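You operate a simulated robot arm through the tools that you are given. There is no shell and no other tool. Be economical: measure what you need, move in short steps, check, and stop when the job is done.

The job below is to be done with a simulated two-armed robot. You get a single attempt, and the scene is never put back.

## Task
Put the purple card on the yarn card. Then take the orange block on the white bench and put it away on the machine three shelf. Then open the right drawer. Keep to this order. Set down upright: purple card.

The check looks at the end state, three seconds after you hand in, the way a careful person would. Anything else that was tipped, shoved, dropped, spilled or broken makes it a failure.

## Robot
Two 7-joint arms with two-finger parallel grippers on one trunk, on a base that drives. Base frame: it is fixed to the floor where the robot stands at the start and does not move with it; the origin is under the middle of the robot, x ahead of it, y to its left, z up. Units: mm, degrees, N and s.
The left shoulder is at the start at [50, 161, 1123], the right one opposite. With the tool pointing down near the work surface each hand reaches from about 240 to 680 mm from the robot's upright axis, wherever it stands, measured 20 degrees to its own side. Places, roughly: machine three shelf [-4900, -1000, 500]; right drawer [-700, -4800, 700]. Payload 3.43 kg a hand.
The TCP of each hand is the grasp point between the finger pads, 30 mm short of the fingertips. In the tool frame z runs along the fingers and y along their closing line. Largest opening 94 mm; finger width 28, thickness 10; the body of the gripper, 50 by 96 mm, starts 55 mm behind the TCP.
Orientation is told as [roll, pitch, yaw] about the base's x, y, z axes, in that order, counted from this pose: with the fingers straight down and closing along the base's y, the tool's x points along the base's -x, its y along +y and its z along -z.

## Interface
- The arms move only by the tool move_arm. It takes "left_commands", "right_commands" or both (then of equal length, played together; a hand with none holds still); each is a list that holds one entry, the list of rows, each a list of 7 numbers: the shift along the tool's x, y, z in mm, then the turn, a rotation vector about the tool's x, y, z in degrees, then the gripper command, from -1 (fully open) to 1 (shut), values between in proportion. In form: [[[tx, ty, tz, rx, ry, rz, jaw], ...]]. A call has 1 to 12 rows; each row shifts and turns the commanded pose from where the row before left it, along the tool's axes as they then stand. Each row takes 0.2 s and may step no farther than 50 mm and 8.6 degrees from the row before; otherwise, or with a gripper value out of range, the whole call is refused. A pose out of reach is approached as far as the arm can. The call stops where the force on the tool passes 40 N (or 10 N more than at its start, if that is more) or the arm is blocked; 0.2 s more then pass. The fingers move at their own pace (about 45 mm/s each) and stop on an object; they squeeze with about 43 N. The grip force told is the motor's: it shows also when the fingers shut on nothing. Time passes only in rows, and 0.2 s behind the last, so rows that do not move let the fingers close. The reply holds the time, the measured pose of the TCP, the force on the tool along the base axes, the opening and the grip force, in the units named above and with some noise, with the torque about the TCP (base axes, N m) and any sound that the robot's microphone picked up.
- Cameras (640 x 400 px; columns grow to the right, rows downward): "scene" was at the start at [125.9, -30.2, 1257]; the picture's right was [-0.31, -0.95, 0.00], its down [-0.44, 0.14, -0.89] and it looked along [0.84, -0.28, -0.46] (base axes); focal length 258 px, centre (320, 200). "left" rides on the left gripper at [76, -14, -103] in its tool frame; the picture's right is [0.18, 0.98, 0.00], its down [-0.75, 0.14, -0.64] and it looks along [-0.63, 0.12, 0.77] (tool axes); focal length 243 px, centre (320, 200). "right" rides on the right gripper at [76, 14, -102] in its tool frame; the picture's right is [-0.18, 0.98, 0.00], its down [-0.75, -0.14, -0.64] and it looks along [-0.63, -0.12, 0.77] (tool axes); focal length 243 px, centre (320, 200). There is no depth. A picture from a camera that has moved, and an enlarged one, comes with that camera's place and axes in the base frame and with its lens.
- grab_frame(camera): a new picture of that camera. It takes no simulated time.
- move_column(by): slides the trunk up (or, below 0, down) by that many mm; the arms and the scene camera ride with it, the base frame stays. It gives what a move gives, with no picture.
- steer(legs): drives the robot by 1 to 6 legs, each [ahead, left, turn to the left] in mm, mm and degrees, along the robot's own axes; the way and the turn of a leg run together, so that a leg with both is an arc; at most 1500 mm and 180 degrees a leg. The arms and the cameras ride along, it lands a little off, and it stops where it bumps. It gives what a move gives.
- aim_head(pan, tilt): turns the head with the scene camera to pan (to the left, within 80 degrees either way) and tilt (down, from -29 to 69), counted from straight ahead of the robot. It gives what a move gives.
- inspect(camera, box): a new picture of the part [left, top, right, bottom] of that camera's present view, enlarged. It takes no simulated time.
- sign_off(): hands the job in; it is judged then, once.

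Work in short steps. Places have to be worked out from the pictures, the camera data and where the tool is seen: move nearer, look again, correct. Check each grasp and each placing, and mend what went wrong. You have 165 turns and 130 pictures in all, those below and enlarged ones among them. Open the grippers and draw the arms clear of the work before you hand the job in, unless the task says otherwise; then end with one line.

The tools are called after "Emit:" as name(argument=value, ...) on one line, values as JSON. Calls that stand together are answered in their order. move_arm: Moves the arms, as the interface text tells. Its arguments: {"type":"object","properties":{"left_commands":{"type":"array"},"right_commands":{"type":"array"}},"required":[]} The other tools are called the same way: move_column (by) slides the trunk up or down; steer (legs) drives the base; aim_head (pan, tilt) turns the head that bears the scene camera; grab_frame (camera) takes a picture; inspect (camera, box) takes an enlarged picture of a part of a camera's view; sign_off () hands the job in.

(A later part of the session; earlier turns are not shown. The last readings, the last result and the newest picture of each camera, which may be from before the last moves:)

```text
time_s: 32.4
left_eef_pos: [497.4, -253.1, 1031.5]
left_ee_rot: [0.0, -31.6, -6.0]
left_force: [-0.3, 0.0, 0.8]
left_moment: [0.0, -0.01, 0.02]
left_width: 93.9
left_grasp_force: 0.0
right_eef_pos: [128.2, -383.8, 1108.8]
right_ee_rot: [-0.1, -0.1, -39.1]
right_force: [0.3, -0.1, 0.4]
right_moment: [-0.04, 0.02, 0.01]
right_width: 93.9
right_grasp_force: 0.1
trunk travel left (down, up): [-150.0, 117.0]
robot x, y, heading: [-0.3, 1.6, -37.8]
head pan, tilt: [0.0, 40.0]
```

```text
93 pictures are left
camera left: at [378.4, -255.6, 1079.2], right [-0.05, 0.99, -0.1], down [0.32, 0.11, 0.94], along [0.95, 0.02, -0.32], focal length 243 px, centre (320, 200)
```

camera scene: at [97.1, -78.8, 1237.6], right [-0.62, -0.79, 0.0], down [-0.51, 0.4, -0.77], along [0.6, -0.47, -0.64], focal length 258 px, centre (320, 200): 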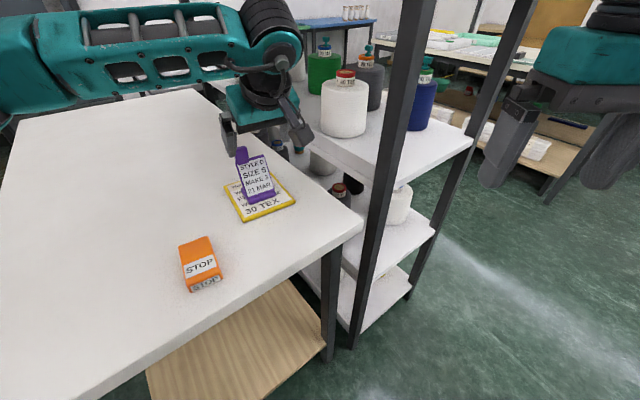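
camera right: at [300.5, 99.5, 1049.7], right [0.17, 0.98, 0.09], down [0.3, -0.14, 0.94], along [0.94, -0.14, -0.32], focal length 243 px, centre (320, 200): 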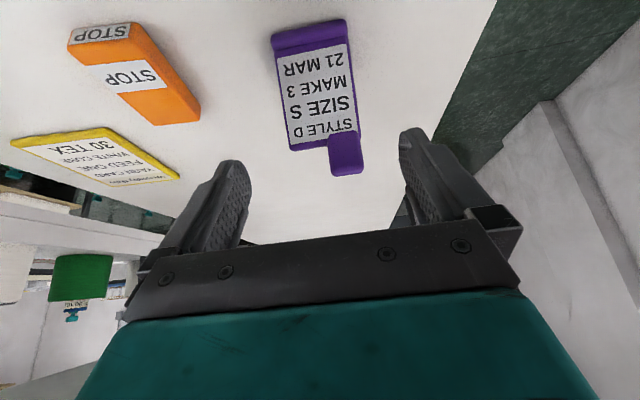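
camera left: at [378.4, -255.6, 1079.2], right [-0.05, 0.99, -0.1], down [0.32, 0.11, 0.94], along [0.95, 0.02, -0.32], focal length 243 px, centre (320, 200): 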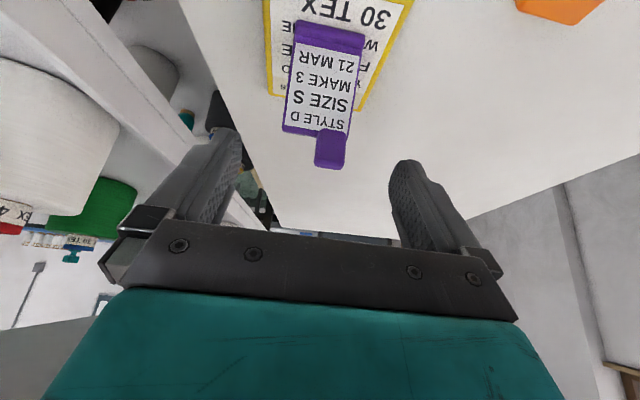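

The purple card stands on the yarn card. Now the orange block: a closer look at it.

Emit:
inspect(camera="scene", box=[160, 220, 240, 300])

```text
5.00 times, centred on (200, 260) of scene
camera zoom: at [97.1, -78.8, 1237.6], right [-0.62, -0.79, 0.0], down [-0.51, 0.4, -0.77], along [0.6, -0.47, -0.64], focal length 1289 px, centre (920, -100)
```

zoom: 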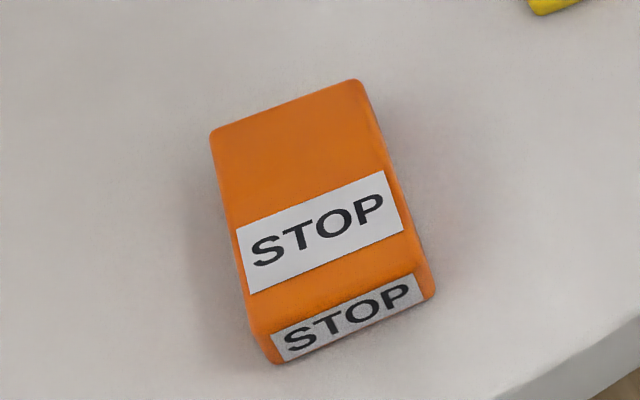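

Block: about 100 x 52 mm, about 20 mm high, centre (458, -82), yaw about -7°. I straighten the left hand and move above it.

Emit:
move_arm(left_commands=[[[0, 0, 0, 0, 7.9, 0, -1], [0, 0, 0, 0, 7.9, 0, -1], [0, 0, 0, 0, 7.9, 0, -1], [0, 0, 0, 0, 7.9, 0, -1], [11.3, 33.2, 12, 0, 0, 0, -1], [11.3, 33.2, 12, 0, 0, 0, -1], [11.3, 33.2, 12, 0, 0, 0, -1], [11.3, 33.2, 12, 0, 0, 0, -1], [11.3, 33.2, 12, 0, 0, 1.5, -1]]])

Emit:
grab_frame(camera="left")

Emit:
grab_frame(camera="scene")

```text
time_s: 34.4
left_eef_pos: [457.1, -81.4, 970.6]
left_ee_rot: [0.0, 0.0, -7.5]
left_force: [-0.6, 0.6, 1.2]
left_moment: [0.03, 0.04, 0.0]
left_width: 93.9
left_grasp_force: 0.0
right_eef_pos: [128.8, -385.3, 1109.4]
right_ee_rot: [0.0, -0.1, -39.0]
right_force: [1.1, 0.4, 0.0]
right_moment: [-0.02, 0.0, 0.01]
right_width: 94.1
right_grasp_force: 0.1
trunk travel left (down, up): [-150.0, 117.0]
robot x, y, heading: [0.7, -0.1, -38.4]
head pan, tilt: [0.0, 40.0]
```

```text
91 pictures are left
camera left: at [380.8, -85.4, 1073.6], right [-0.05, 1.0, 0.0], down [0.77, 0.04, 0.64], along [0.64, 0.03, -0.77], focal length 243 px, centre (320, 200)
```

left: 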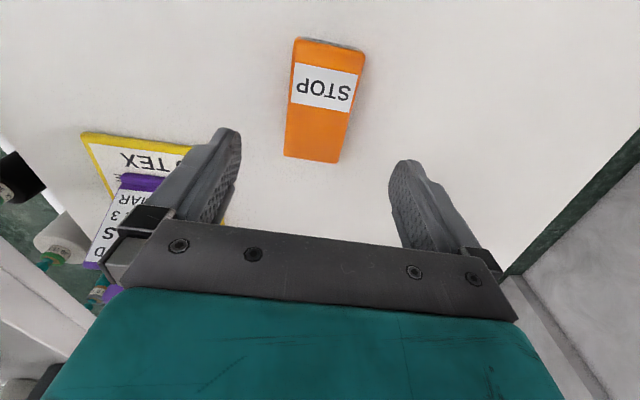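

```text
90 pictures are left
camera scene: at [97.4, -78.4, 1237.7], right [-0.62, -0.79, 0.0], down [-0.51, 0.4, -0.77], along [0.6, -0.47, -0.64], focal length 258 px, centre (320, 200)
```

scene: 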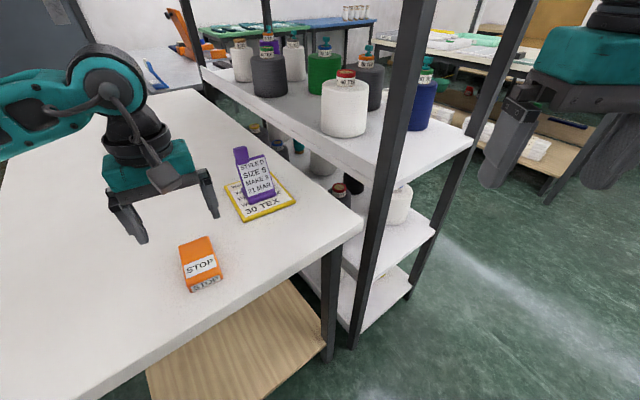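

Aligned: centre (458, -83). I descend to z 875 with the fingertips near the bench and check.

Emit:
move_arm(left_commands=[[[0, -1.5, 32, 0, 0, 0, -1], [0, 0, 32, 0, 0, 0, -1], [0, 0, 25, 0, 0, 0, -1], [0, 0, 6, 0, 0, 0, -1]]])

Emit:
grab_frame(camera="left")

```text
time_s: 35.4
left_eef_pos: [457.7, -82.2, 875.3]
left_ee_rot: [0.0, 0.0, -7.6]
left_force: [0.1, 0.1, -0.8]
left_moment: [0.0, 0.0, -0.01]
left_width: 93.8
left_grasp_force: 0.2
right_eef_pos: [127.6, -385.2, 1109.1]
right_ee_rot: [-0.2, -0.1, -39.0]
right_force: [-0.3, 1.0, -0.3]
right_moment: [-0.01, -0.02, -0.03]
right_width: 94.1
right_grasp_force: 0.0
trunk travel left (down, up): [-150.0, 117.0]
robot x, y, heading: [-1.2, 0.6, -38.0]
head pan, tilt: [0.0, 40.0]
```

```text
89 pictures are left
camera left: at [381.1, -87.5, 977.8], right [-0.05, 1.0, 0.0], down [0.77, 0.04, 0.64], along [0.64, 0.04, -0.77], focal length 243 px, centre (320, 200)
```

left: 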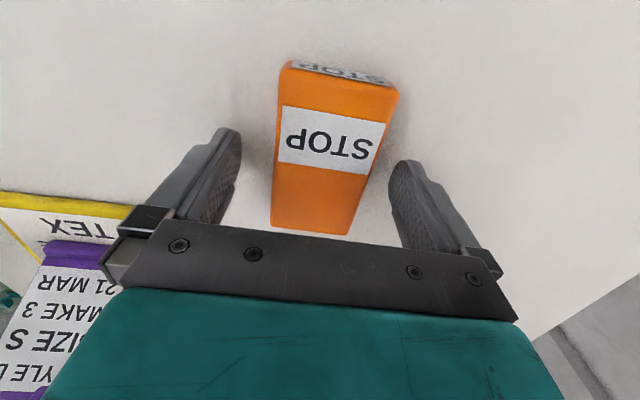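

The fingers straddle the block. I close.

Emit:
move_arm(left_commands=[[[0, 0, 0, 0, 0, 0, 0], [0, 0, 0, 0, 0, 0, 0.5], [0, 0, 0, 0, 0, 0, 1], [0, 0, 0, 0, 0, 0, 1], [0, 0, 0, 0, 0, 0, 1]]])

Emit:
move_arm(left_commands=[[[0, 0, -15, 0, 0, 0, 1], [0, 0, -25, 0, 0, 0, 1], [0, 0, -35, 0, 0, 0, 1], [0, 0, -40, 0, 0, 0, 1], [0, 0, -40, 0, 0, 0, 1]]])

Emit:
grab_frame(camera="left")

Emit:
grab_frame(camera="scene")

```text
time_s: 36.6
left_eef_pos: [458.6, -82.3, 874.5]
left_ee_rot: [0.1, -0.1, -7.6]
left_force: [-0.4, -0.2, 0.7]
left_moment: [0.0, 0.01, 0.04]
left_width: 55.3
left_grasp_force: 43.8
right_eef_pos: [128.5, -385.6, 1109.3]
right_ee_rot: [0.0, -0.1, -38.9]
right_force: [0.4, 0.0, -0.3]
right_moment: [0.02, -0.01, 0.0]
right_width: 93.9
right_grasp_force: 0.0
trunk travel left (down, up): [-150.0, 117.0]
robot x, y, heading: [1.3, 0.8, -37.9]
head pan, tilt: [0.0, 40.0]
```

```text
time_s: 37.8
left_eef_pos: [459.5, -83.1, 1029.4]
left_ee_rot: [0.1, 0.0, -7.6]
left_force: [0.2, -0.2, -1.1]
left_moment: [-0.01, 0.0, 0.03]
left_width: 55.2
left_grasp_force: 42.5
right_eef_pos: [128.0, -384.8, 1109.7]
right_ee_rot: [-0.1, -0.1, -39.0]
right_force: [0.1, 0.0, -0.5]
right_moment: [0.0, 0.0, -0.03]
right_width: 94.1
right_grasp_force: 0.0
trunk travel left (down, up): [-150.0, 117.0]
robot x, y, heading: [-3.9, -1.9, -38.1]
head pan, tilt: [0.0, 40.0]
```

```text
88 pictures are left
camera left: at [381.8, -88.2, 1133.2], right [-0.05, 1.0, 0.0], down [0.77, 0.04, 0.64], along [0.64, 0.04, -0.77], focal length 243 px, centre (320, 200)
```

left: 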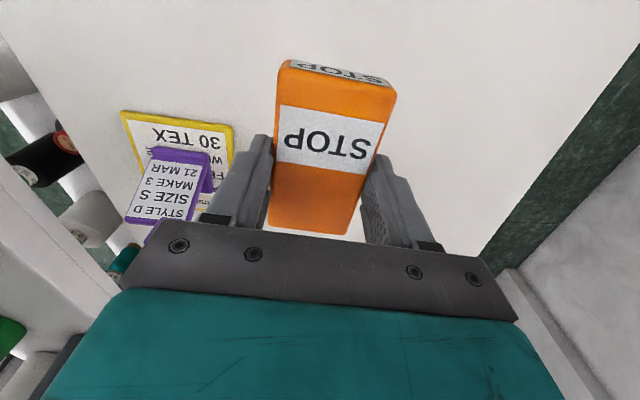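

```text
87 pictures are left
camera scene: at [97.3, -79.0, 1237.6], right [-0.62, -0.79, 0.0], down [-0.51, 0.4, -0.77], along [0.6, -0.47, -0.64], focal length 258 px, centre (320, 200)
```

scene: 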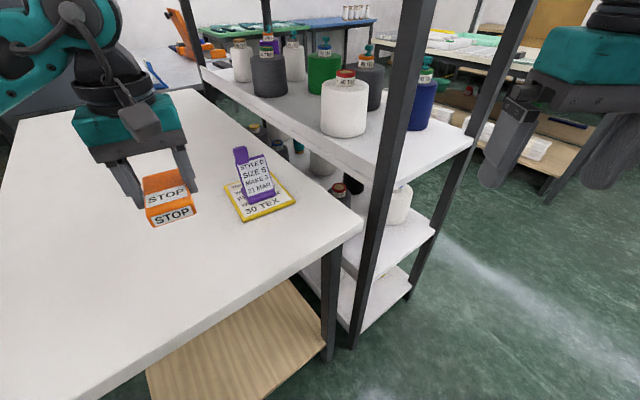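

The block is held. I turn the left wrist back in line with the robot and look around to plan the drive.

Emit:
move_arm(left_commands=[[[20, 0, -10, 0, 0, 7.5, 1], [20, 0, -10, 0, 0, 7.5, 1], [20, 0, -10, 0, 0, 7.5, 1], [10, 0, 0, 0, 0, 7.5, 1]]])

Emit:
aim_head(pan=-80, tilt=20)

Emit:
grab_frame(camera="scene")

Emit:
aim_head(pan=80, tilt=20)

Emit:
grab_frame(camera="scene")

```text
time_s: 38.8
left_eef_pos: [392.1, -61.8, 1059.5]
left_ee_rot: [0.1, 0.0, -37.7]
left_force: [-0.1, 0.2, -1.2]
left_moment: [0.01, 0.0, 0.0]
left_width: 55.3
left_grasp_force: 42.8
right_eef_pos: [128.9, -384.2, 1109.4]
right_ee_rot: [-0.1, -0.2, -39.0]
right_force: [-0.9, 0.0, -0.4]
right_moment: [-0.01, 0.01, -0.04]
right_width: 93.7
right_grasp_force: 0.1
trunk travel left (down, up): [-150.0, 117.0]
robot x, y, heading: [3.5, 2.1, -38.1]
head pan, tilt: [0.0, 40.0]
```

```text
time_s: 40.3
left_eef_pos: [392.0, -62.6, 1060.9]
left_ee_rot: [-0.1, 0.0, -37.4]
left_force: [0.5, -0.3, -1.9]
left_moment: [0.0, -0.02, 0.0]
left_width: 55.4
left_grasp_force: 42.8
right_eef_pos: [128.4, -383.9, 1109.6]
right_ee_rot: [-0.1, -0.1, -39.0]
right_force: [-0.7, 0.6, 0.4]
right_moment: [0.02, -0.01, 0.01]
right_width: 94.0
right_grasp_force: 0.1
trunk travel left (down, up): [-150.0, 117.0]
robot x, y, heading: [-2.5, -0.5, -38.1]
head pan, tilt: [-80.0, 20.0]
```

```text
86 pictures are left
camera scene: at [-13.1, -108.8, 1269.0], right [-0.88, 0.47, 0.0], down [0.16, 0.3, -0.94], along [-0.44, -0.83, -0.34], focal length 258 px, centre (320, 200)
```

scene: 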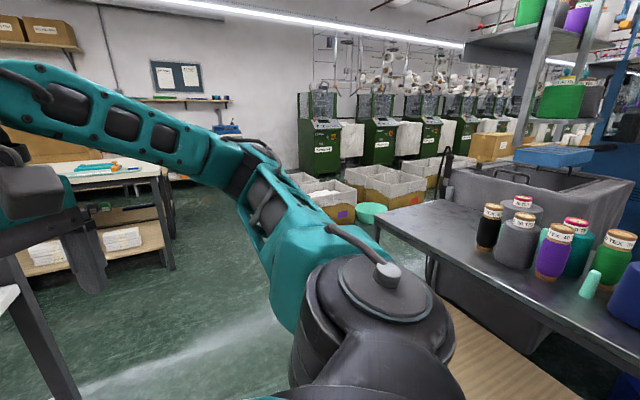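

```text
time_s: 42.8
left_eef_pos: [392.7, -61.9, 1059.5]
left_ee_rot: [0.0, 0.0, -37.4]
left_force: [-0.3, -0.2, -3.0]
left_moment: [0.01, 0.01, -0.01]
left_width: 55.2
left_grasp_force: 43.0
right_eef_pos: [128.4, -384.4, 1108.9]
right_ee_rot: [-0.1, -0.1, -39.0]
right_force: [-0.5, -0.6, -0.2]
right_moment: [0.02, -0.03, -0.03]
right_width: 93.8
right_grasp_force: 0.0
trunk travel left (down, up): [-150.0, 117.0]
robot x, y, heading: [1.7, -0.4, -37.9]
head pan, tilt: [80.0, 20.0]
```

```text
85 pictures are left
camera scene: at [99.8, 35.7, 1269.0], right [0.67, -0.74, 0.0], down [-0.25, -0.23, -0.94], along [0.7, 0.63, -0.34], focal length 258 px, centre (320, 200)
```

scene: 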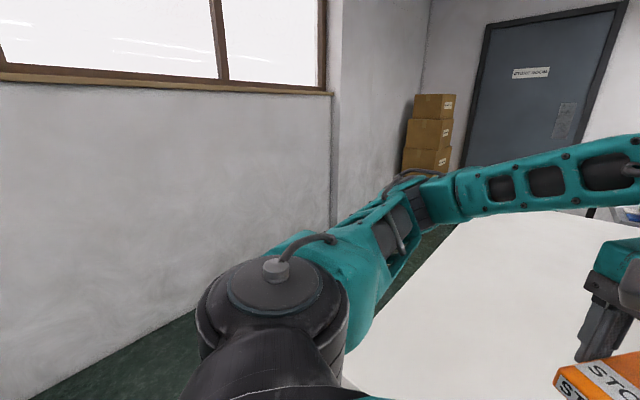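

There's an aisle between the bench (x 350) and a table behind (edge at x about -670), leading toward -y. I back up 250 mm, then turn to face along the aisle.

Emit:
steer(legs=[[-250, 0, 0], [0, 0, -52]])

Emit:
aim_head(pan=0, tilt=20)

Emit:
grab_frame(camera="scene")

```text
time_s: 47.0
left_eef_pos: [-2.9, -191.8, 1060.1]
left_ee_rot: [0.0, 0.0, -89.1]
left_force: [-0.4, 0.3, -0.9]
left_moment: [0.01, 0.03, 0.01]
left_width: 55.0
left_grasp_force: 43.5
right_eef_pos: [-420.1, -185.1, 1109.6]
right_ee_rot: [-0.1, -0.1, -90.6]
right_force: [0.1, 0.6, 0.3]
right_moment: [-0.01, 0.01, 0.02]
right_width: 94.1
right_grasp_force: 0.1
trunk travel left (down, up): [-150.0, 117.0]
robot x, y, heading: [-197.8, 156.1, -89.5]
head pan, tilt: [80.0, 20.0]
```

```text
time_s: 48.5
left_eef_pos: [-3.3, -192.4, 1060.3]
left_ee_rot: [-0.1, -0.1, -89.2]
left_force: [-0.2, 0.3, -0.7]
left_moment: [-0.02, -0.01, 0.01]
left_width: 55.1
left_grasp_force: 43.2
right_eef_pos: [-420.2, -185.1, 1109.0]
right_ee_rot: [-0.1, -0.1, -90.5]
right_force: [-0.7, -0.5, 0.7]
right_moment: [-0.03, 0.0, -0.02]
right_width: 94.0
right_grasp_force: 0.1
trunk travel left (down, up): [-150.0, 117.0]
robot x, y, heading: [-201.3, 155.0, -89.6]
head pan, tilt: [0.0, 20.0]
```

```text
84 pictures are left
camera scene: at [-198.2, 19.9, 1269.0], right [-1.0, -0.01, 0.0], down [0.0, 0.34, -0.94], along [0.01, -0.94, -0.34], focal length 258 px, centre (320, 200)
```

scene: 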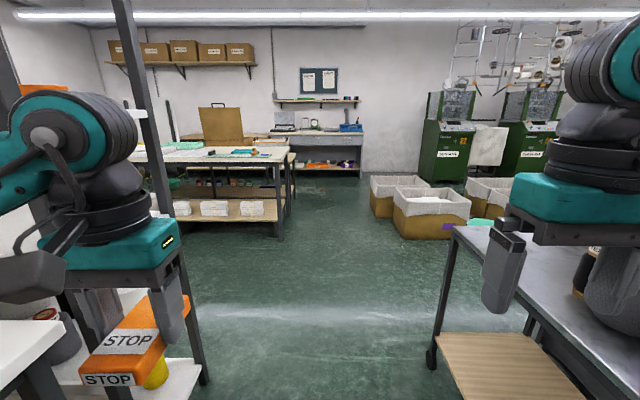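

The aisle ahead is clear. I drive 1450 mm along it.

Emit:
steer(legs=[[1450, 0, 0]])

Emit:
aim_head(pan=-70, tilt=15)

Emit:
grab_frame(camera="scene")

```text
time_s: 55.6
left_eef_pos: [-7.7, -1637.0, 1061.2]
left_ee_rot: [0.1, 0.0, -89.8]
left_force: [0.8, -0.4, -1.6]
left_moment: [-0.01, 0.03, 0.0]
left_width: 55.2
left_grasp_force: 42.9
right_eef_pos: [-425.9, -1625.9, 1108.9]
right_ee_rot: [0.0, -0.1, -91.3]
right_force: [-1.1, -0.2, -0.6]
right_moment: [-0.02, -0.01, -0.03]
right_width: 94.0
right_grasp_force: 0.1
trunk travel left (down, up): [-150.0, 117.0]
robot x, y, heading: [-201.8, -1287.9, -90.3]
head pan, tilt: [0.0, 20.0]
```

```text
time_s: 57.1
left_eef_pos: [-8.0, -1637.8, 1060.2]
left_ee_rot: [0.0, 0.0, -89.9]
left_force: [0.2, 0.1, -1.3]
left_moment: [0.01, 0.03, -0.02]
left_width: 55.5
left_grasp_force: 42.9
right_eef_pos: [-425.3, -1625.1, 1108.1]
right_ee_rot: [-0.1, 0.0, -91.4]
right_force: [-0.3, 0.6, 0.1]
right_moment: [-0.02, -0.01, 0.01]
right_width: 93.9
right_grasp_force: 0.1
trunk travel left (down, up): [-150.0, 117.0]
robot x, y, heading: [-198.1, -1291.2, -90.6]
head pan, tilt: [-70.0, 15.0]
```

```text
83 pictures are left
camera scene: at [-288.1, -1361.4, 1277.2], right [-0.34, 0.94, 0.0], down [0.24, 0.09, -0.97], along [-0.91, -0.32, -0.26], focal length 258 px, centre (320, 200)
```

scene: 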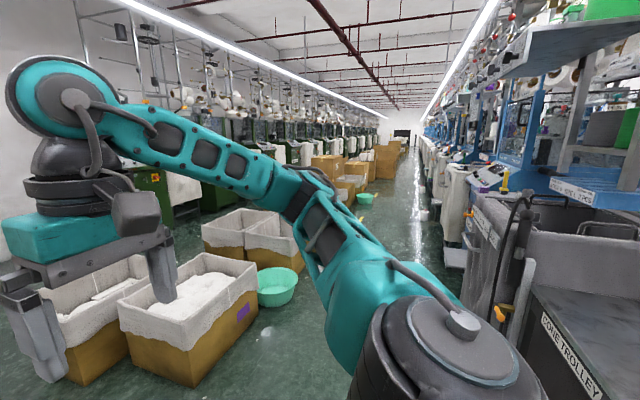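

A long aisle runs toward -x between the machine rows; boxes lie at y < -2300. I go 300 mm more and turn right to face along it.

Emit:
steer(legs=[[320, 0, 0], [0, 0, -89.4]])

Emit:
aim_head(pan=0, tilt=15)

Emit:
grab_frame(camera="scene")

```text
time_s: 63.0
left_eef_pos: [-547.7, -1797.4, 1059.4]
left_ee_rot: [0.0, 0.1, -179.6]
left_force: [-0.4, 0.5, -1.3]
left_moment: [-0.01, -0.02, 0.0]
left_width: 55.1
left_grasp_force: 43.2
right_eef_pos: [-539.0, -1379.5, 1109.8]
right_ee_rot: [-0.1, -0.1, 179.1]
right_force: [-0.5, 0.1, -0.2]
right_moment: [0.01, 0.0, -0.01]
right_width: 94.0
right_grasp_force: 0.0
trunk travel left (down, up): [-150.0, 117.0]
robot x, y, heading: [-200.9, -1604.4, -179.9]
head pan, tilt: [-70.0, 15.0]
```

```text
time_s: 64.4
left_eef_pos: [-548.1, -1797.5, 1060.0]
left_ee_rot: [0.0, 0.0, -179.5]
left_force: [0.2, 0.1, -1.5]
left_moment: [-0.02, -0.01, 0.0]
left_width: 55.2
left_grasp_force: 43.0
right_eef_pos: [-538.3, -1380.2, 1108.7]
right_ee_rot: [-0.1, -0.1, 179.1]
right_force: [-0.1, -0.1, -0.7]
right_moment: [0.03, 0.03, 0.0]
right_width: 94.0
right_grasp_force: 0.1
trunk travel left (down, up): [-150.0, 117.0]
robot x, y, heading: [-199.7, -1601.7, -179.9]
head pan, tilt: [0.0, 15.0]
```

```text
82 pictures are left
camera scene: at [-335.2, -1606.3, 1277.2], right [0.0, 1.0, 0.0], down [0.26, 0.0, -0.97], along [-0.97, 0.0, -0.26], focal length 258 px, centre (320, 200)
```

scene: 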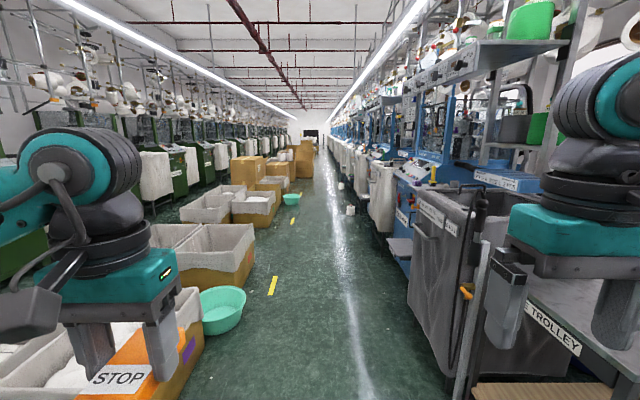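

I inspect the machine row on the right for labels.

Emit:
inspect(camera="scene", box=[320, 100, 520, 260])

Emit:
steer(legs=[[1400, 0, 0]])

Emit:
aim_head(pan=-30, tilt=15)

Emit:
grab_frame(camera="scene")

```text
2.50 times, centred on (420, 180) of scene
camera zoom: at [-335.2, -1606.3, 1277.2], right [0.0, 1.0, 0.0], down [0.26, 0.0, -0.97], along [-0.97, 0.0, -0.26], focal length 644 px, centre (70, 250)
```

zoom: 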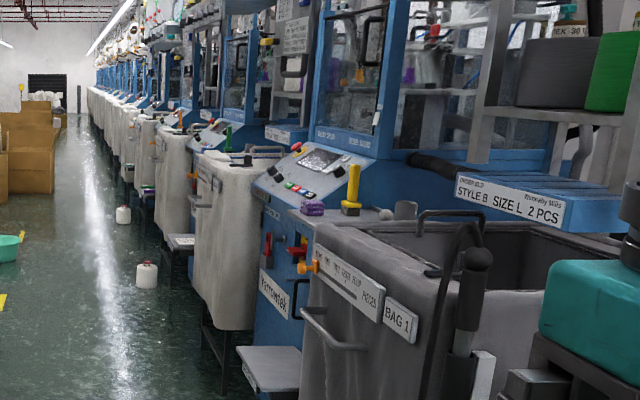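

```text
time_s: 71.4
left_eef_pos: [-1944.9, -1808.7, 1059.3]
left_ee_rot: [0.0, 0.0, -178.9]
left_force: [0.8, 0.3, -1.5]
left_moment: [-0.01, -0.01, 0.0]
left_width: 55.2
left_grasp_force: 43.4
right_eef_pos: [-1938.1, -1391.1, 1110.0]
right_ee_rot: [-0.1, -0.1, 179.6]
right_force: [-0.2, 0.4, -1.4]
right_moment: [0.0, -0.02, -0.01]
right_width: 94.2
right_grasp_force: 0.1
trunk travel left (down, up): [-150.0, 117.0]
robot x, y, heading: [-1600.7, -1611.1, -179.3]
head pan, tilt: [0.0, 15.0]
```

```text
time_s: 72.3
left_eef_pos: [-1944.1, -1808.3, 1059.9]
left_ee_rot: [0.0, 0.0, -178.9]
left_force: [0.1, -0.2, -0.8]
left_moment: [-0.02, -0.01, 0.01]
left_width: 55.3
left_grasp_force: 43.1
right_eef_pos: [-1939.5, -1390.0, 1110.2]
right_ee_rot: [-0.1, -0.2, 179.6]
right_force: [-0.1, 0.4, -0.3]
right_moment: [0.01, -0.01, 0.01]
right_width: 93.8
right_grasp_force: 0.0
trunk travel left (down, up): [-150.0, 117.0]
robot x, y, heading: [-1599.4, -1612.1, -179.3]
head pan, tilt: [-30.0, 15.0]
```

```text
80 pictures are left
camera scene: at [-1721.2, -1568.4, 1277.2], right [0.49, 0.87, 0.0], down [0.23, -0.13, -0.97], along [-0.84, 0.47, -0.26], focal length 258 px, centre (320, 200)
```

scene: 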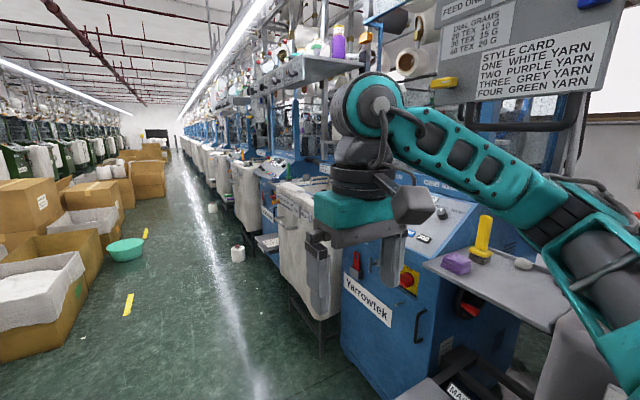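

Each machine has a low labelled tray about z 500, spaced roughly 1400 mm, so machine three's should be near x -4900. I drive on 1450 mm.

Emit:
steer(legs=[[1450, 0, -0.7]])

Emit:
grab_frame(camera="scene")

```text
time_s: 79.5
left_eef_pos: [-3394.1, -1811.7, 1059.7]
left_ee_rot: [0.0, 0.0, -179.4]
left_force: [0.7, -0.4, -1.7]
left_moment: [0.01, 0.02, 0.02]
left_width: 55.4
left_grasp_force: 43.4
right_eef_pos: [-3383.5, -1394.5, 1108.3]
right_ee_rot: [0.0, -0.1, 179.1]
right_force: [-1.4, -0.2, -0.1]
right_moment: [0.0, 0.01, 0.01]
right_width: 94.1
right_grasp_force: 0.0
trunk travel left (down, up): [-150.0, 117.0]
robot x, y, heading: [-3045.7, -1616.3, 180.0]
head pan, tilt: [-30.0, 15.0]
```

```text
79 pictures are left
camera scene: at [-3168.5, -1574.4, 1277.1], right [0.5, 0.87, 0.0], down [0.22, -0.13, -0.97], along [-0.84, 0.48, -0.26], focal length 258 px, centre (320, 200)
```

scene: 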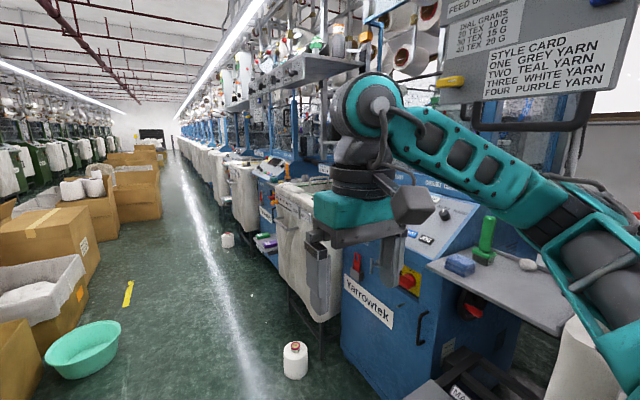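

I zoom on the next tray (should be machine three) and the current one.

Emit:
inspect(camera="scene", box=[200, 160, 360, 280])

Emit:
inspect(camera="scene", box=[380, 320, 560, 400])

```text
3.33 times, centred on (280, 220) of scene
camera zoom: at [-3168.5, -1574.4, 1277.1], right [0.5, 0.87, 0.0], down [0.22, -0.13, -0.97], along [-0.84, 0.48, -0.26], focal length 859 px, centre (453, 133)
```

zoom: 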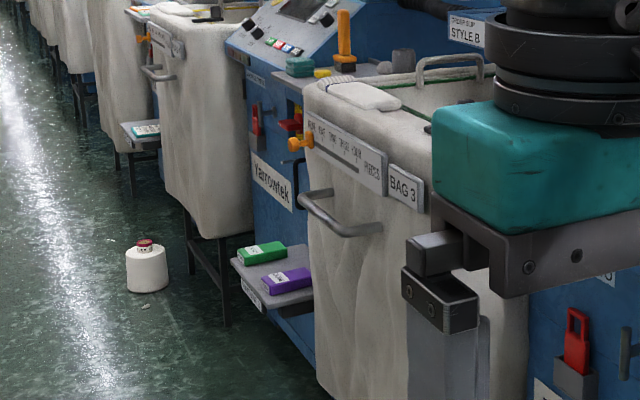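

```text
3.56 times, centred on (470, 360) of scene
camera zoom: at [-3168.5, -1574.4, 1277.1], right [0.5, 0.87, 0.0], down [0.22, -0.13, -0.97], along [-0.84, 0.48, -0.26], focal length 916 px, centre (-213, -369)
```

zoom: 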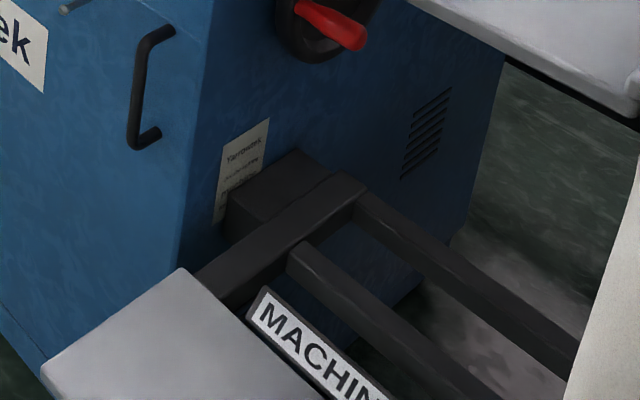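

The third tray (with a green and a purple block) is around x -4970 to -4706, front y about -1125. I drive to about x -4600, edging slightly away from the bowl at left.

Emit:
steer(legs=[[1450, -40, 0], [130, 0, 0]])

Emit:
aim_head(pan=-60, tilt=45)

Emit:
grab_frame(camera="scene")

```text
time_s: 87.6
left_eef_pos: [-4972.7, -1757.6, 1059.6]
left_ee_rot: [0.0, 0.2, 179.8]
left_force: [0.8, -0.1, -0.4]
left_moment: [0.0, 0.04, 0.01]
left_width: 55.2
left_grasp_force: 42.2
right_eef_pos: [-4958.3, -1340.9, 1108.9]
right_ee_rot: [0.0, -0.1, 178.3]
right_force: [-0.5, 0.0, -0.4]
right_moment: [0.03, -0.06, 0.04]
right_width: 93.8
right_grasp_force: 0.2
trunk travel left (down, up): [-150.0, 117.0]
robot x, y, heading: [-4619.6, -1569.6, 179.3]
head pan, tilt: [-30.0, 15.0]
```

```text
time_s: 88.5
left_eef_pos: [-4972.2, -1757.2, 1060.2]
left_ee_rot: [0.0, 0.0, 179.8]
left_force: [-0.1, 0.1, -1.9]
left_moment: [0.04, 0.0, 0.03]
left_width: 55.0
left_grasp_force: 43.0
right_eef_pos: [-4957.3, -1340.0, 1109.8]
right_ee_rot: [-0.1, -0.1, 178.2]
right_force: [0.0, -0.1, -0.3]
right_moment: [0.02, -0.02, 0.01]
right_width: 93.9
right_grasp_force: 0.1
trunk travel left (down, up): [-150.0, 117.0]
robot x, y, heading: [-4622.3, -1568.1, 179.3]
head pan, tilt: [-60.0, 45.0]
```

```text
76 pictures are left
camera scene: at [-4702.9, -1499.0, 1230.4], right [0.87, 0.49, 0.0], down [0.35, -0.62, -0.71], along [-0.35, 0.62, -0.71], focal length 258 px, centre (320, 200)
```

scene: 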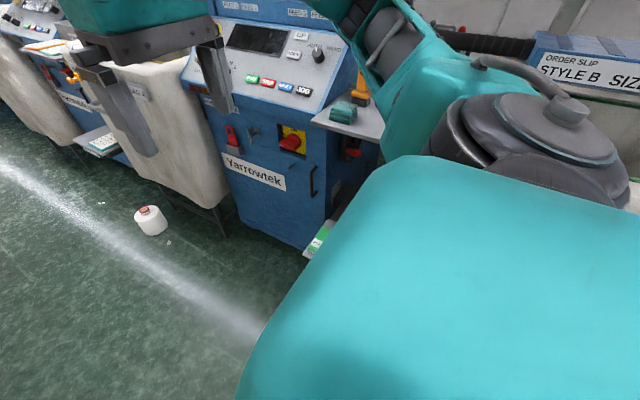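

The tray's left end sits at the machine's front corner, x about -4985. I back off 120 mm from the machines and turn right to face them.

Emit:
steer(legs=[[0, 120, 0], [0, 0, -89.3]])

Emit:
aim_head(pan=15, tilt=40)

Emit:
grab_frame(camera="scene")

```text
time_s: 93.6
left_eef_pos: [-4812.8, -1340.7, 1059.8]
left_ee_rot: [0.1, 0.1, 90.3]
left_force: [0.4, 0.6, -1.1]
left_moment: [-0.01, 0.0, -0.01]
left_width: 55.1
left_grasp_force: 43.2
right_eef_pos: [-4396.5, -1351.4, 1108.2]
right_ee_rot: [-0.2, -0.1, 88.7]
right_force: [0.1, -1.3, 0.4]
right_moment: [-0.04, 0.01, 0.02]
right_width: 94.1
right_grasp_force: 0.1
trunk travel left (down, up): [-150.0, 117.0]
robot x, y, heading: [-4621.2, -1686.2, 89.4]
head pan, tilt: [-60.0, 45.0]
```

```text
time_s: 95.1
left_eef_pos: [-4814.4, -1339.5, 1060.1]
left_ee_rot: [0.0, 0.0, 90.2]
left_force: [0.3, -0.1, -0.9]
left_moment: [-0.01, 0.0, 0.01]
left_width: 55.1
left_grasp_force: 43.0
right_eef_pos: [-4397.3, -1352.5, 1109.1]
right_ee_rot: [-0.1, -0.1, 88.7]
right_force: [0.2, -0.5, -0.3]
right_moment: [-0.02, -0.01, 0.0]
right_width: 94.0
right_grasp_force: 0.1
trunk travel left (down, up): [-150.0, 117.0]
robot x, y, heading: [-4622.4, -1686.7, 89.5]
head pan, tilt: [15.0, 40.0]
```

```text
75 pictures are left
camera scene: at [-4645.8, -1568.6, 1237.6], right [0.97, 0.25, 0.0], down [0.16, -0.62, -0.77], along [-0.19, 0.74, -0.64], focal length 258 px, centre (320, 200)
```

scene: 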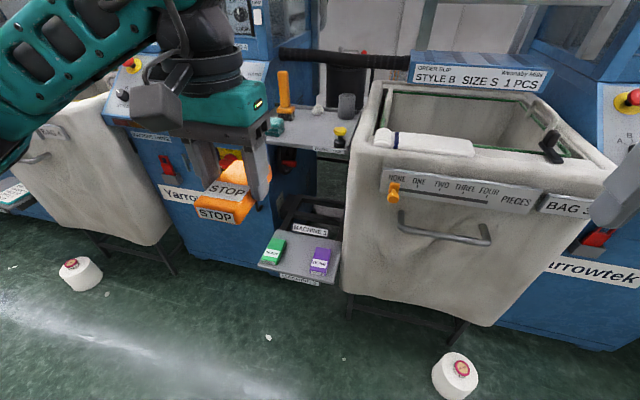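

I zoom on the tray for its label and the free room.

Emit:
inspect(camera="scene", box=[240, 180, 370, 300])

```text
3.33 times, centred on (305, 240) of scene
camera zoom: at [-4645.8, -1568.6, 1237.6], right [0.97, 0.25, 0.0], down [0.16, -0.62, -0.77], along [-0.19, 0.74, -0.64], focal length 859 px, centre (370, 67)
```

zoom: 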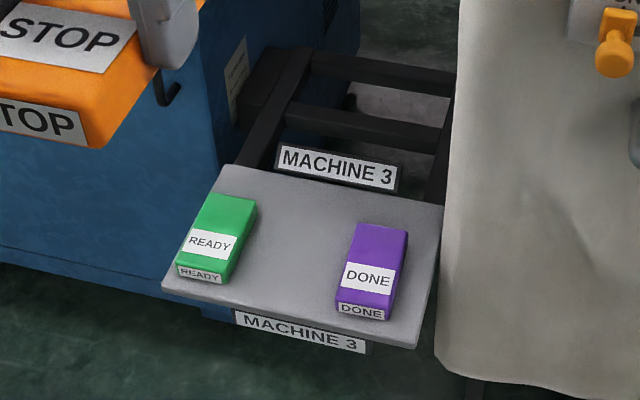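

The tray reads MACHINE 3, spans x -4984 to -4720, y -1112 to -931, with a gap of about 115 mm between the green and purple blocks centred at x -4862. I move the base 140 mm forward and 60 mm left, then lower the trunk.

Emit:
steer(legs=[[140, 60, 0.5]])

Emit:
move_column(by=-148)

Emit:
aim_head(pan=0, tilt=50)

Emit:
grab_frame(camera="scene")

Emit:
grab_frame(camera="left")

```text
time_s: 96.5
left_eef_pos: [-4877.6, -1200.7, 1059.6]
left_ee_rot: [0.1, 0.0, 90.7]
left_force: [0.2, -0.4, -0.8]
left_moment: [0.02, 0.01, -0.03]
left_width: 55.1
left_grasp_force: 43.6
right_eef_pos: [-4462.1, -1208.5, 1109.3]
right_ee_rot: [0.0, 0.0, 89.3]
right_force: [-0.2, 0.0, -0.3]
right_moment: [0.01, -0.04, -0.01]
right_width: 94.0
right_grasp_force: 0.0
trunk travel left (down, up): [-150.0, 117.0]
robot x, y, heading: [-4680.9, -1547.4, 90.0]
head pan, tilt: [15.0, 40.0]
```

```text
time_s: 98.2
left_eef_pos: [-4876.5, -1200.3, 912.7]
left_ee_rot: [0.0, 0.0, 90.7]
left_force: [0.0, -0.5, -1.5]
left_moment: [0.02, 0.01, -0.01]
left_width: 55.4
left_grasp_force: 42.9
right_eef_pos: [-4459.9, -1208.8, 961.5]
right_ee_rot: [-0.1, -0.1, 89.4]
right_force: [0.2, -0.6, -0.9]
right_moment: [-0.04, 0.03, -0.02]
right_width: 94.1
right_grasp_force: 0.1
trunk travel left (down, up): [-2.0, 265.0]
robot x, y, heading: [-4682.5, -1548.1, 90.4]
head pan, tilt: [15.0, 40.0]
```

```text
time_s: 99.0
left_eef_pos: [-4877.0, -1200.9, 913.2]
left_ee_rot: [0.0, -0.1, 90.7]
left_force: [-0.5, -0.5, -1.2]
left_moment: [-0.04, -0.03, 0.01]
left_width: 55.3
left_grasp_force: 43.2
right_eef_pos: [-4461.1, -1208.9, 961.3]
right_ee_rot: [0.0, -0.1, 89.3]
right_force: [-0.3, 0.4, 0.0]
right_moment: [0.0, -0.01, -0.02]
right_width: 94.1
right_grasp_force: 0.1
trunk travel left (down, up): [-2.0, 265.0]
robot x, y, heading: [-4682.3, -1549.2, 90.2]
head pan, tilt: [0.0, 50.0]
```

```text
73 pictures are left
camera scene: at [-4685.1, -1432.6, 1075.5], right [1.0, 0.0, 0.0], down [0.0, -0.77, -0.64], along [0.0, 0.64, -0.77], focal length 258 px, centre (320, 200)
```

scene: 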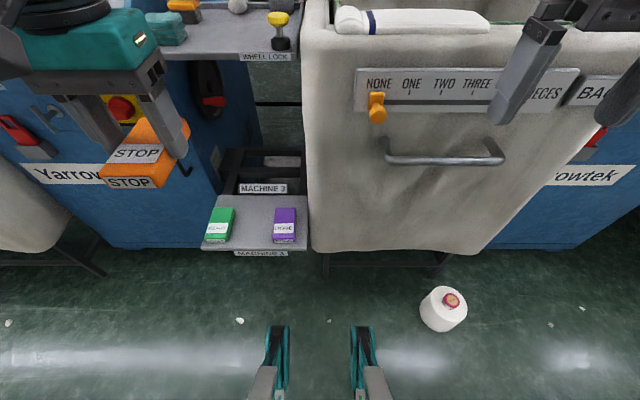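

```text
72 pictures are left
camera left: at [-4861.9, -1277.4, 1014.7], right [-0.98, -0.2, 0.0], down [-0.15, 0.75, 0.64], along [-0.13, 0.63, -0.77], focal length 243 px, centre (320, 200)
```

left: 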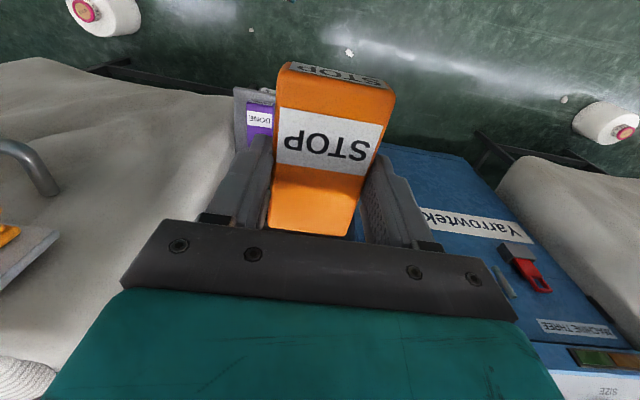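

The gap is visible. I descend in front of the tray first, aligned to x -4862, staying at y -1200.

Emit:
move_arm(left_commands=[[[0, -3, 40, 0, 0, 0, 1], [0, -3, 40, 0, 0, 0, 1], [0, -3, 40, 0, 0, 0, 1], [0, -3, 40, 0, 0, 0, 1], [0, -3, 40, 0, 0, 0, 1], [0, 0, 40, 0, 0, 0, 1], [0, 0, 40, 0, 0, 0, 1]]])

Emit:
grab_frame(camera="scene")

Emit:
grab_frame(camera="left")

```text
time_s: 100.5
left_eef_pos: [-4862.9, -1199.6, 630.9]
left_ee_rot: [0.0, -0.1, 90.7]
left_force: [1.0, -0.1, -2.1]
left_moment: [-0.02, 0.0, 0.0]
left_width: 55.0
left_grasp_force: 42.6
right_eef_pos: [-4460.7, -1209.3, 960.7]
right_ee_rot: [-0.2, -0.1, 89.3]
right_force: [-0.4, 0.4, 0.4]
right_moment: [0.0, 0.01, -0.02]
right_width: 94.2
right_grasp_force: 0.0
trunk travel left (down, up): [-2.0, 265.0]
robot x, y, heading: [-4684.2, -1549.6, 90.1]
head pan, tilt: [0.0, 50.0]
```

```text
71 pictures are left
camera scene: at [-4685.0, -1432.6, 1075.5], right [1.0, 0.0, 0.0], down [0.0, -0.77, -0.64], along [0.0, 0.64, -0.77], focal length 258 px, centre (320, 200)
```

scene: 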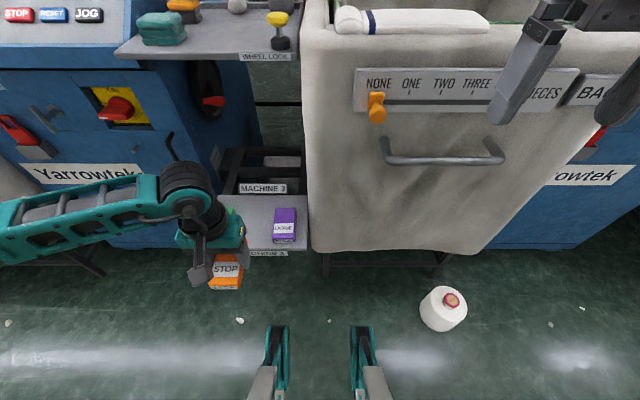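

```text
70 pictures are left
camera left: at [-4847.4, -1276.6, 734.1], right [-0.98, -0.2, 0.0], down [-0.15, 0.75, 0.64], along [-0.13, 0.63, -0.77], focal length 243 px, centre (320, 200)
```

left: 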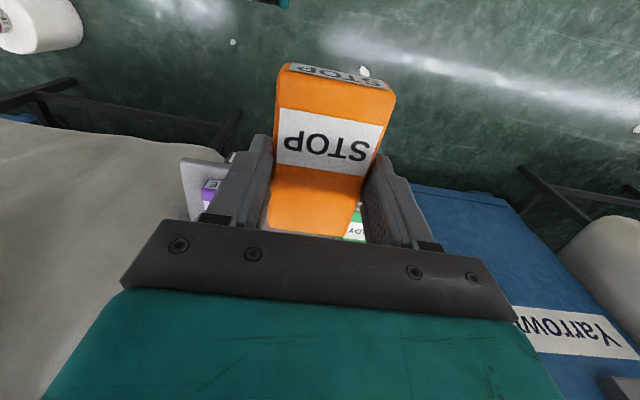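

Tray edges agree (z about 500). The gap runs x -4908 to -4804, so I aim for x -4856, moving forward at z 631 to y -1050.

Emit:
move_arm(left_commands=[[[-37.5, -2.2, 0, 0, 0, 0, 1], [-37.5, -2.2, 0, 0, 0, 0, 1], [-37.5, -2.2, 0, 0, 0, 0, 1], [-37.5, -2.2, 0, 0, 0, 0, 1], [0, 0, 30, 0, 0, 0, 1]]])

Emit:
inspect(camera="scene", box=[160, 120, 340, 280])

Emit:
grab_frame(camera="left")

```text
time_s: 101.8
left_eef_pos: [-4856.4, -1048.6, 601.7]
left_ee_rot: [0.0, 0.1, 90.8]
left_force: [0.2, -0.6, -1.1]
left_moment: [0.04, 0.0, 0.06]
left_width: 55.4
left_grasp_force: 42.8
right_eef_pos: [-4460.4, -1209.9, 963.3]
right_ee_rot: [-0.1, -0.1, 89.3]
right_force: [-0.2, 0.5, 0.7]
right_moment: [0.02, 0.01, -0.01]
right_width: 93.8
right_grasp_force: 0.1
trunk travel left (down, up): [-2.0, 265.0]
robot x, y, heading: [-4680.9, -1543.7, 89.9]
head pan, tilt: [0.0, 50.0]
```

```text
2.50 times, centred on (250, 200) of scene
camera zoom: at [-4685.0, -1432.6, 1075.5], right [1.0, 0.0, 0.0], down [0.0, -0.77, -0.64], along [0.0, 0.64, -0.77], focal length 644 px, centre (495, 200)
```

zoom: 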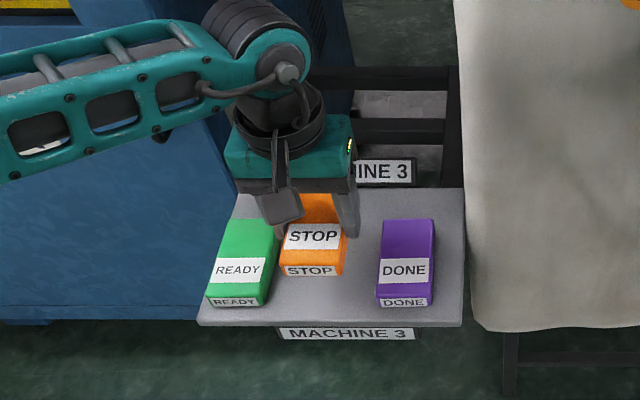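

```text
68 pictures are left
camera left: at [-4841.0, -1125.8, 704.4], right [-0.98, -0.2, 0.0], down [-0.15, 0.75, 0.64], along [-0.13, 0.63, -0.77], focal length 243 px, centre (320, 200)
```

left: 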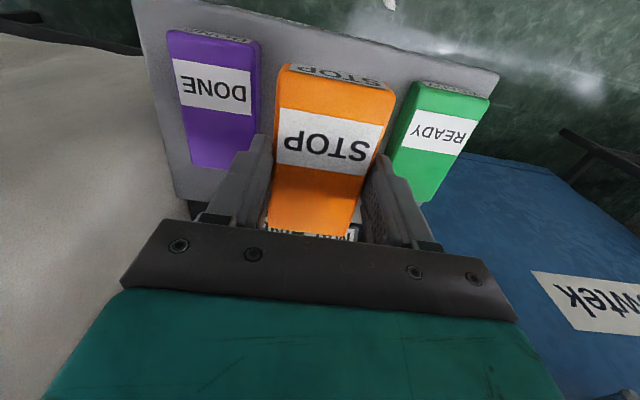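

Gap centre comes out at x -4862, so I shift 6 mm and lower toward the tray.

Emit:
move_arm(left_commands=[[[-5, 6, 20, 0, 0, 0, 1], [0, 0, 20, 0, 0, 0, 1], [0, 0, 14, 0, 0, 0, 1]]])

Emit:
inspect(camera="scene", box=[200, 170, 320, 270])

Emit:
grab_frame(camera="left")

```text
time_s: 102.5
left_eef_pos: [-4863.2, -1044.0, 547.9]
left_ee_rot: [0.0, 0.0, 90.7]
left_force: [-0.1, 0.0, -2.0]
left_moment: [0.01, 0.05, 0.0]
left_width: 55.1
left_grasp_force: 42.9
right_eef_pos: [-4460.6, -1209.7, 960.9]
right_ee_rot: [-0.2, -0.1, 89.3]
right_force: [0.9, -0.2, -0.3]
right_moment: [0.05, 0.05, 0.05]
right_width: 94.0
right_grasp_force: 0.0
trunk travel left (down, up): [-2.0, 265.0]
robot x, y, heading: [-4682.5, -1546.3, 90.0]
head pan, tilt: [0.0, 50.0]
```

```text
4.00 times, centred on (260, 220) of scene
camera zoom: at [-4685.0, -1432.6, 1075.4], right [1.0, 0.0, 0.0], down [0.0, -0.77, -0.64], along [0.0, 0.64, -0.77], focal length 1031 px, centre (560, 120)
```

zoom: 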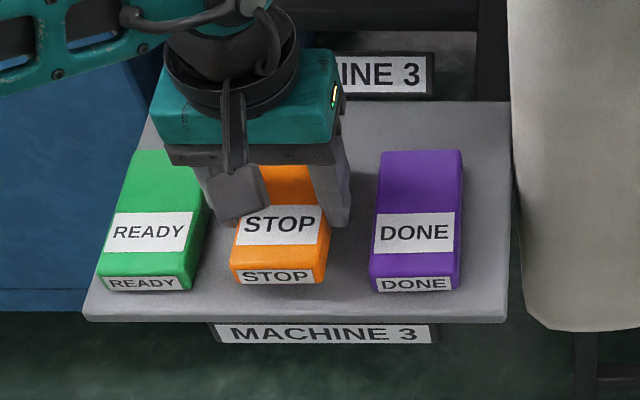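

```text
66 pictures are left
camera left: at [-4846.8, -1121.7, 650.1], right [-0.98, -0.2, 0.0], down [-0.15, 0.75, 0.64], along [-0.13, 0.63, -0.77], focal length 243 px, centre (320, 200)
```

left: 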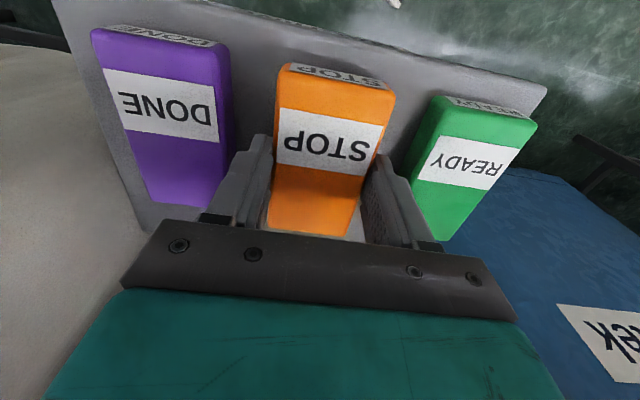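

Green side is slightly tighter (about 10 mm vs 17), so I shift 4 mm away and lower in small steps to contact.

Emit:
move_arm(left_commands=[[[0, -4, 4, 0, 0, 0, 1], [0, 0, 3, 0, 0, 0, 1], [0, 0, 2, 0, 0, 0, 1], [0, 0, 0, 0, 0, 0, 1]]])

```text
time_s: 103.5
left_eef_pos: [-4857.5, -1045.8, 539.5]
left_ee_rot: [0.0, -0.1, 90.7]
left_force: [-0.6, 0.0, -1.1]
left_moment: [0.01, 0.0, 0.0]
left_width: 55.4
left_grasp_force: 43.0
right_eef_pos: [-4460.3, -1209.3, 961.4]
right_ee_rot: [-0.2, 0.0, 89.3]
right_force: [-0.3, -0.5, -0.8]
right_moment: [0.01, 0.01, 0.0]
right_width: 94.2
right_grasp_force: 0.1
trunk travel left (down, up): [-2.0, 265.0]
robot x, y, heading: [-4683.2, -1548.3, 90.2]
head pan, tilt: [0.0, 50.0]
```

Emit:
move_arm(left_commands=[[[0, 0, 1.5, 0, 0, 0, 1], [0, 0, 1.5, 0, 0, 0, 1], [0, 0, 0, 0, 0, 0, 1]]])

Emit:
inspect(camera="scene", box=[200, 170, 320, 270])

```text
time_s: 104.3
left_eef_pos: [-4858.6, -1044.9, 536.3]
left_ee_rot: [0.1, 0.0, 90.7]
left_force: [-0.5, -0.5, -1.5]
left_moment: [-0.03, 0.03, 0.02]
left_width: 55.4
left_grasp_force: 43.8
right_eef_pos: [-4461.1, -1210.0, 960.2]
right_ee_rot: [-0.1, -0.1, 89.2]
right_force: [0.3, -0.1, -0.8]
right_moment: [-0.02, 0.01, 0.03]
right_width: 93.8
right_grasp_force: 0.1
trunk travel left (down, up): [-2.0, 265.0]
robot x, y, heading: [-4684.1, -1547.4, 90.5]
head pan, tilt: [0.0, 50.0]
```

```text
4.00 times, centred on (260, 220) of scene
camera zoom: at [-4685.0, -1432.6, 1075.4], right [1.0, 0.0, 0.0], down [0.0, -0.77, -0.64], along [0.0, 0.64, -0.77], focal length 1031 px, centre (560, 120)
```

zoom: 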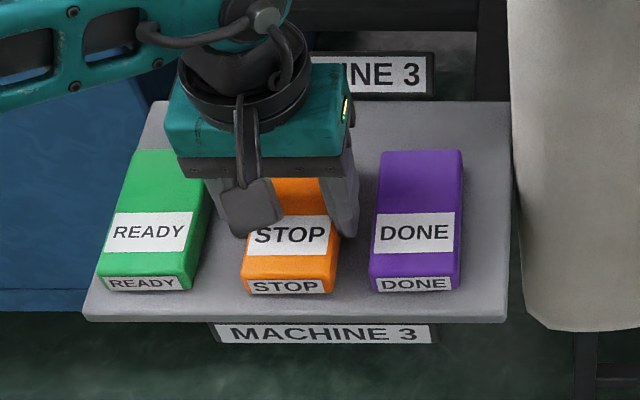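

No contact yet; I continue down by 1.5 mm steps.

Emit:
move_arm(left_commands=[[[0, 0, 1.2, 0, 0, 0, 1], [0, 0, 1.2, 0, 0, 0, 1], [0, 0, 0, 0, 0, 0, 1]]])

```text
time_s: 105.2
left_eef_pos: [-4858.2, -1044.7, 535.7]
left_ee_rot: [-0.1, -0.1, 90.7]
left_force: [-1.9, -2.2, 16.5]
left_moment: [-0.9, 0.06, -0.08]
left_width: 55.5
left_grasp_force: 42.7
right_eef_pos: [-4459.5, -1210.4, 962.0]
right_ee_rot: [0.0, -0.2, 89.3]
right_force: [0.1, 0.1, -0.1]
right_moment: [0.0, 0.01, -0.02]
right_width: 94.3
right_grasp_force: 0.1
trunk travel left (down, up): [-2.0, 265.0]
robot x, y, heading: [-4681.8, -1547.4, 90.0]
head pan, tilt: [0.0, 50.0]
```

Contact (16 N). I ease up 1.5 mm, open slightly to about 67 mm, and lift straight off.

Emit:
move_arm(left_commands=[[[0, 0, -1.3, 0, 0, 0, 1], [0, 0, 0, 0, 0, 0, -0.2], [0, 0, 0, 0, 0, 0, -0.42], [0, 0, 0, 0, 0, 0, -0.42], [0, 0, -15, 0, 0, 0, -0.42], [0, 0, -30, 0, 0, 0, -0.42], [0, 0, -40, 0, 0, 0, -0.42]]])

Emit:
inspect(camera="scene", box=[160, 120, 340, 280])

Emit:
grab_frame(camera="left")

```text
time_s: 106.8
left_eef_pos: [-4857.5, -1046.4, 619.8]
left_ee_rot: [0.1, 0.0, 90.9]
left_force: [0.2, -0.3, 0.6]
left_moment: [0.0, 0.02, -0.04]
left_width: 66.6
left_grasp_force: 0.1
right_eef_pos: [-4459.7, -1208.9, 961.5]
right_ee_rot: [-0.2, -0.1, 89.3]
right_force: [0.6, 0.2, -0.5]
right_moment: [-0.01, -0.02, -0.03]
right_width: 93.9
right_grasp_force: 0.1
trunk travel left (down, up): [-2.0, 265.0]
robot x, y, heading: [-4682.4, -1546.5, 90.3]
head pan, tilt: [0.0, 50.0]
```

```text
2.50 times, centred on (250, 200) of scene
camera zoom: at [-4685.0, -1432.7, 1075.4], right [1.0, 0.0, 0.0], down [0.0, -0.77, -0.64], along [0.0, 0.64, -0.77], focal length 644 px, centre (495, 200)
```

zoom: 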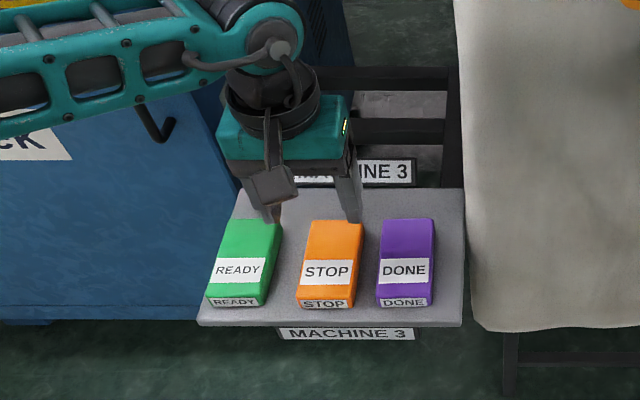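

```text
63 pictures are left
camera left: at [-4842.1, -1122.4, 723.0], right [-0.98, -0.2, 0.0], down [-0.15, 0.75, 0.64], along [-0.13, 0.63, -0.77], focal length 243 px, centre (320, 200)
```

left: 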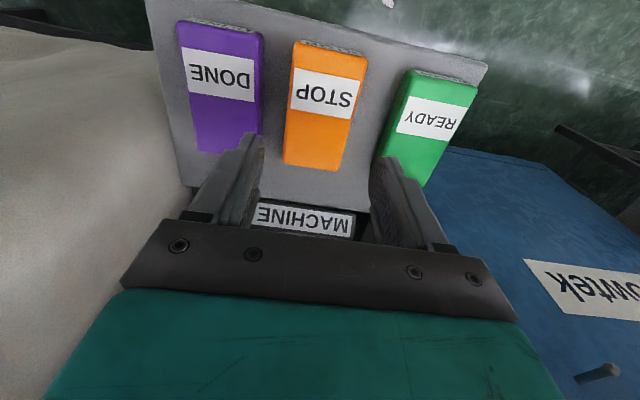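

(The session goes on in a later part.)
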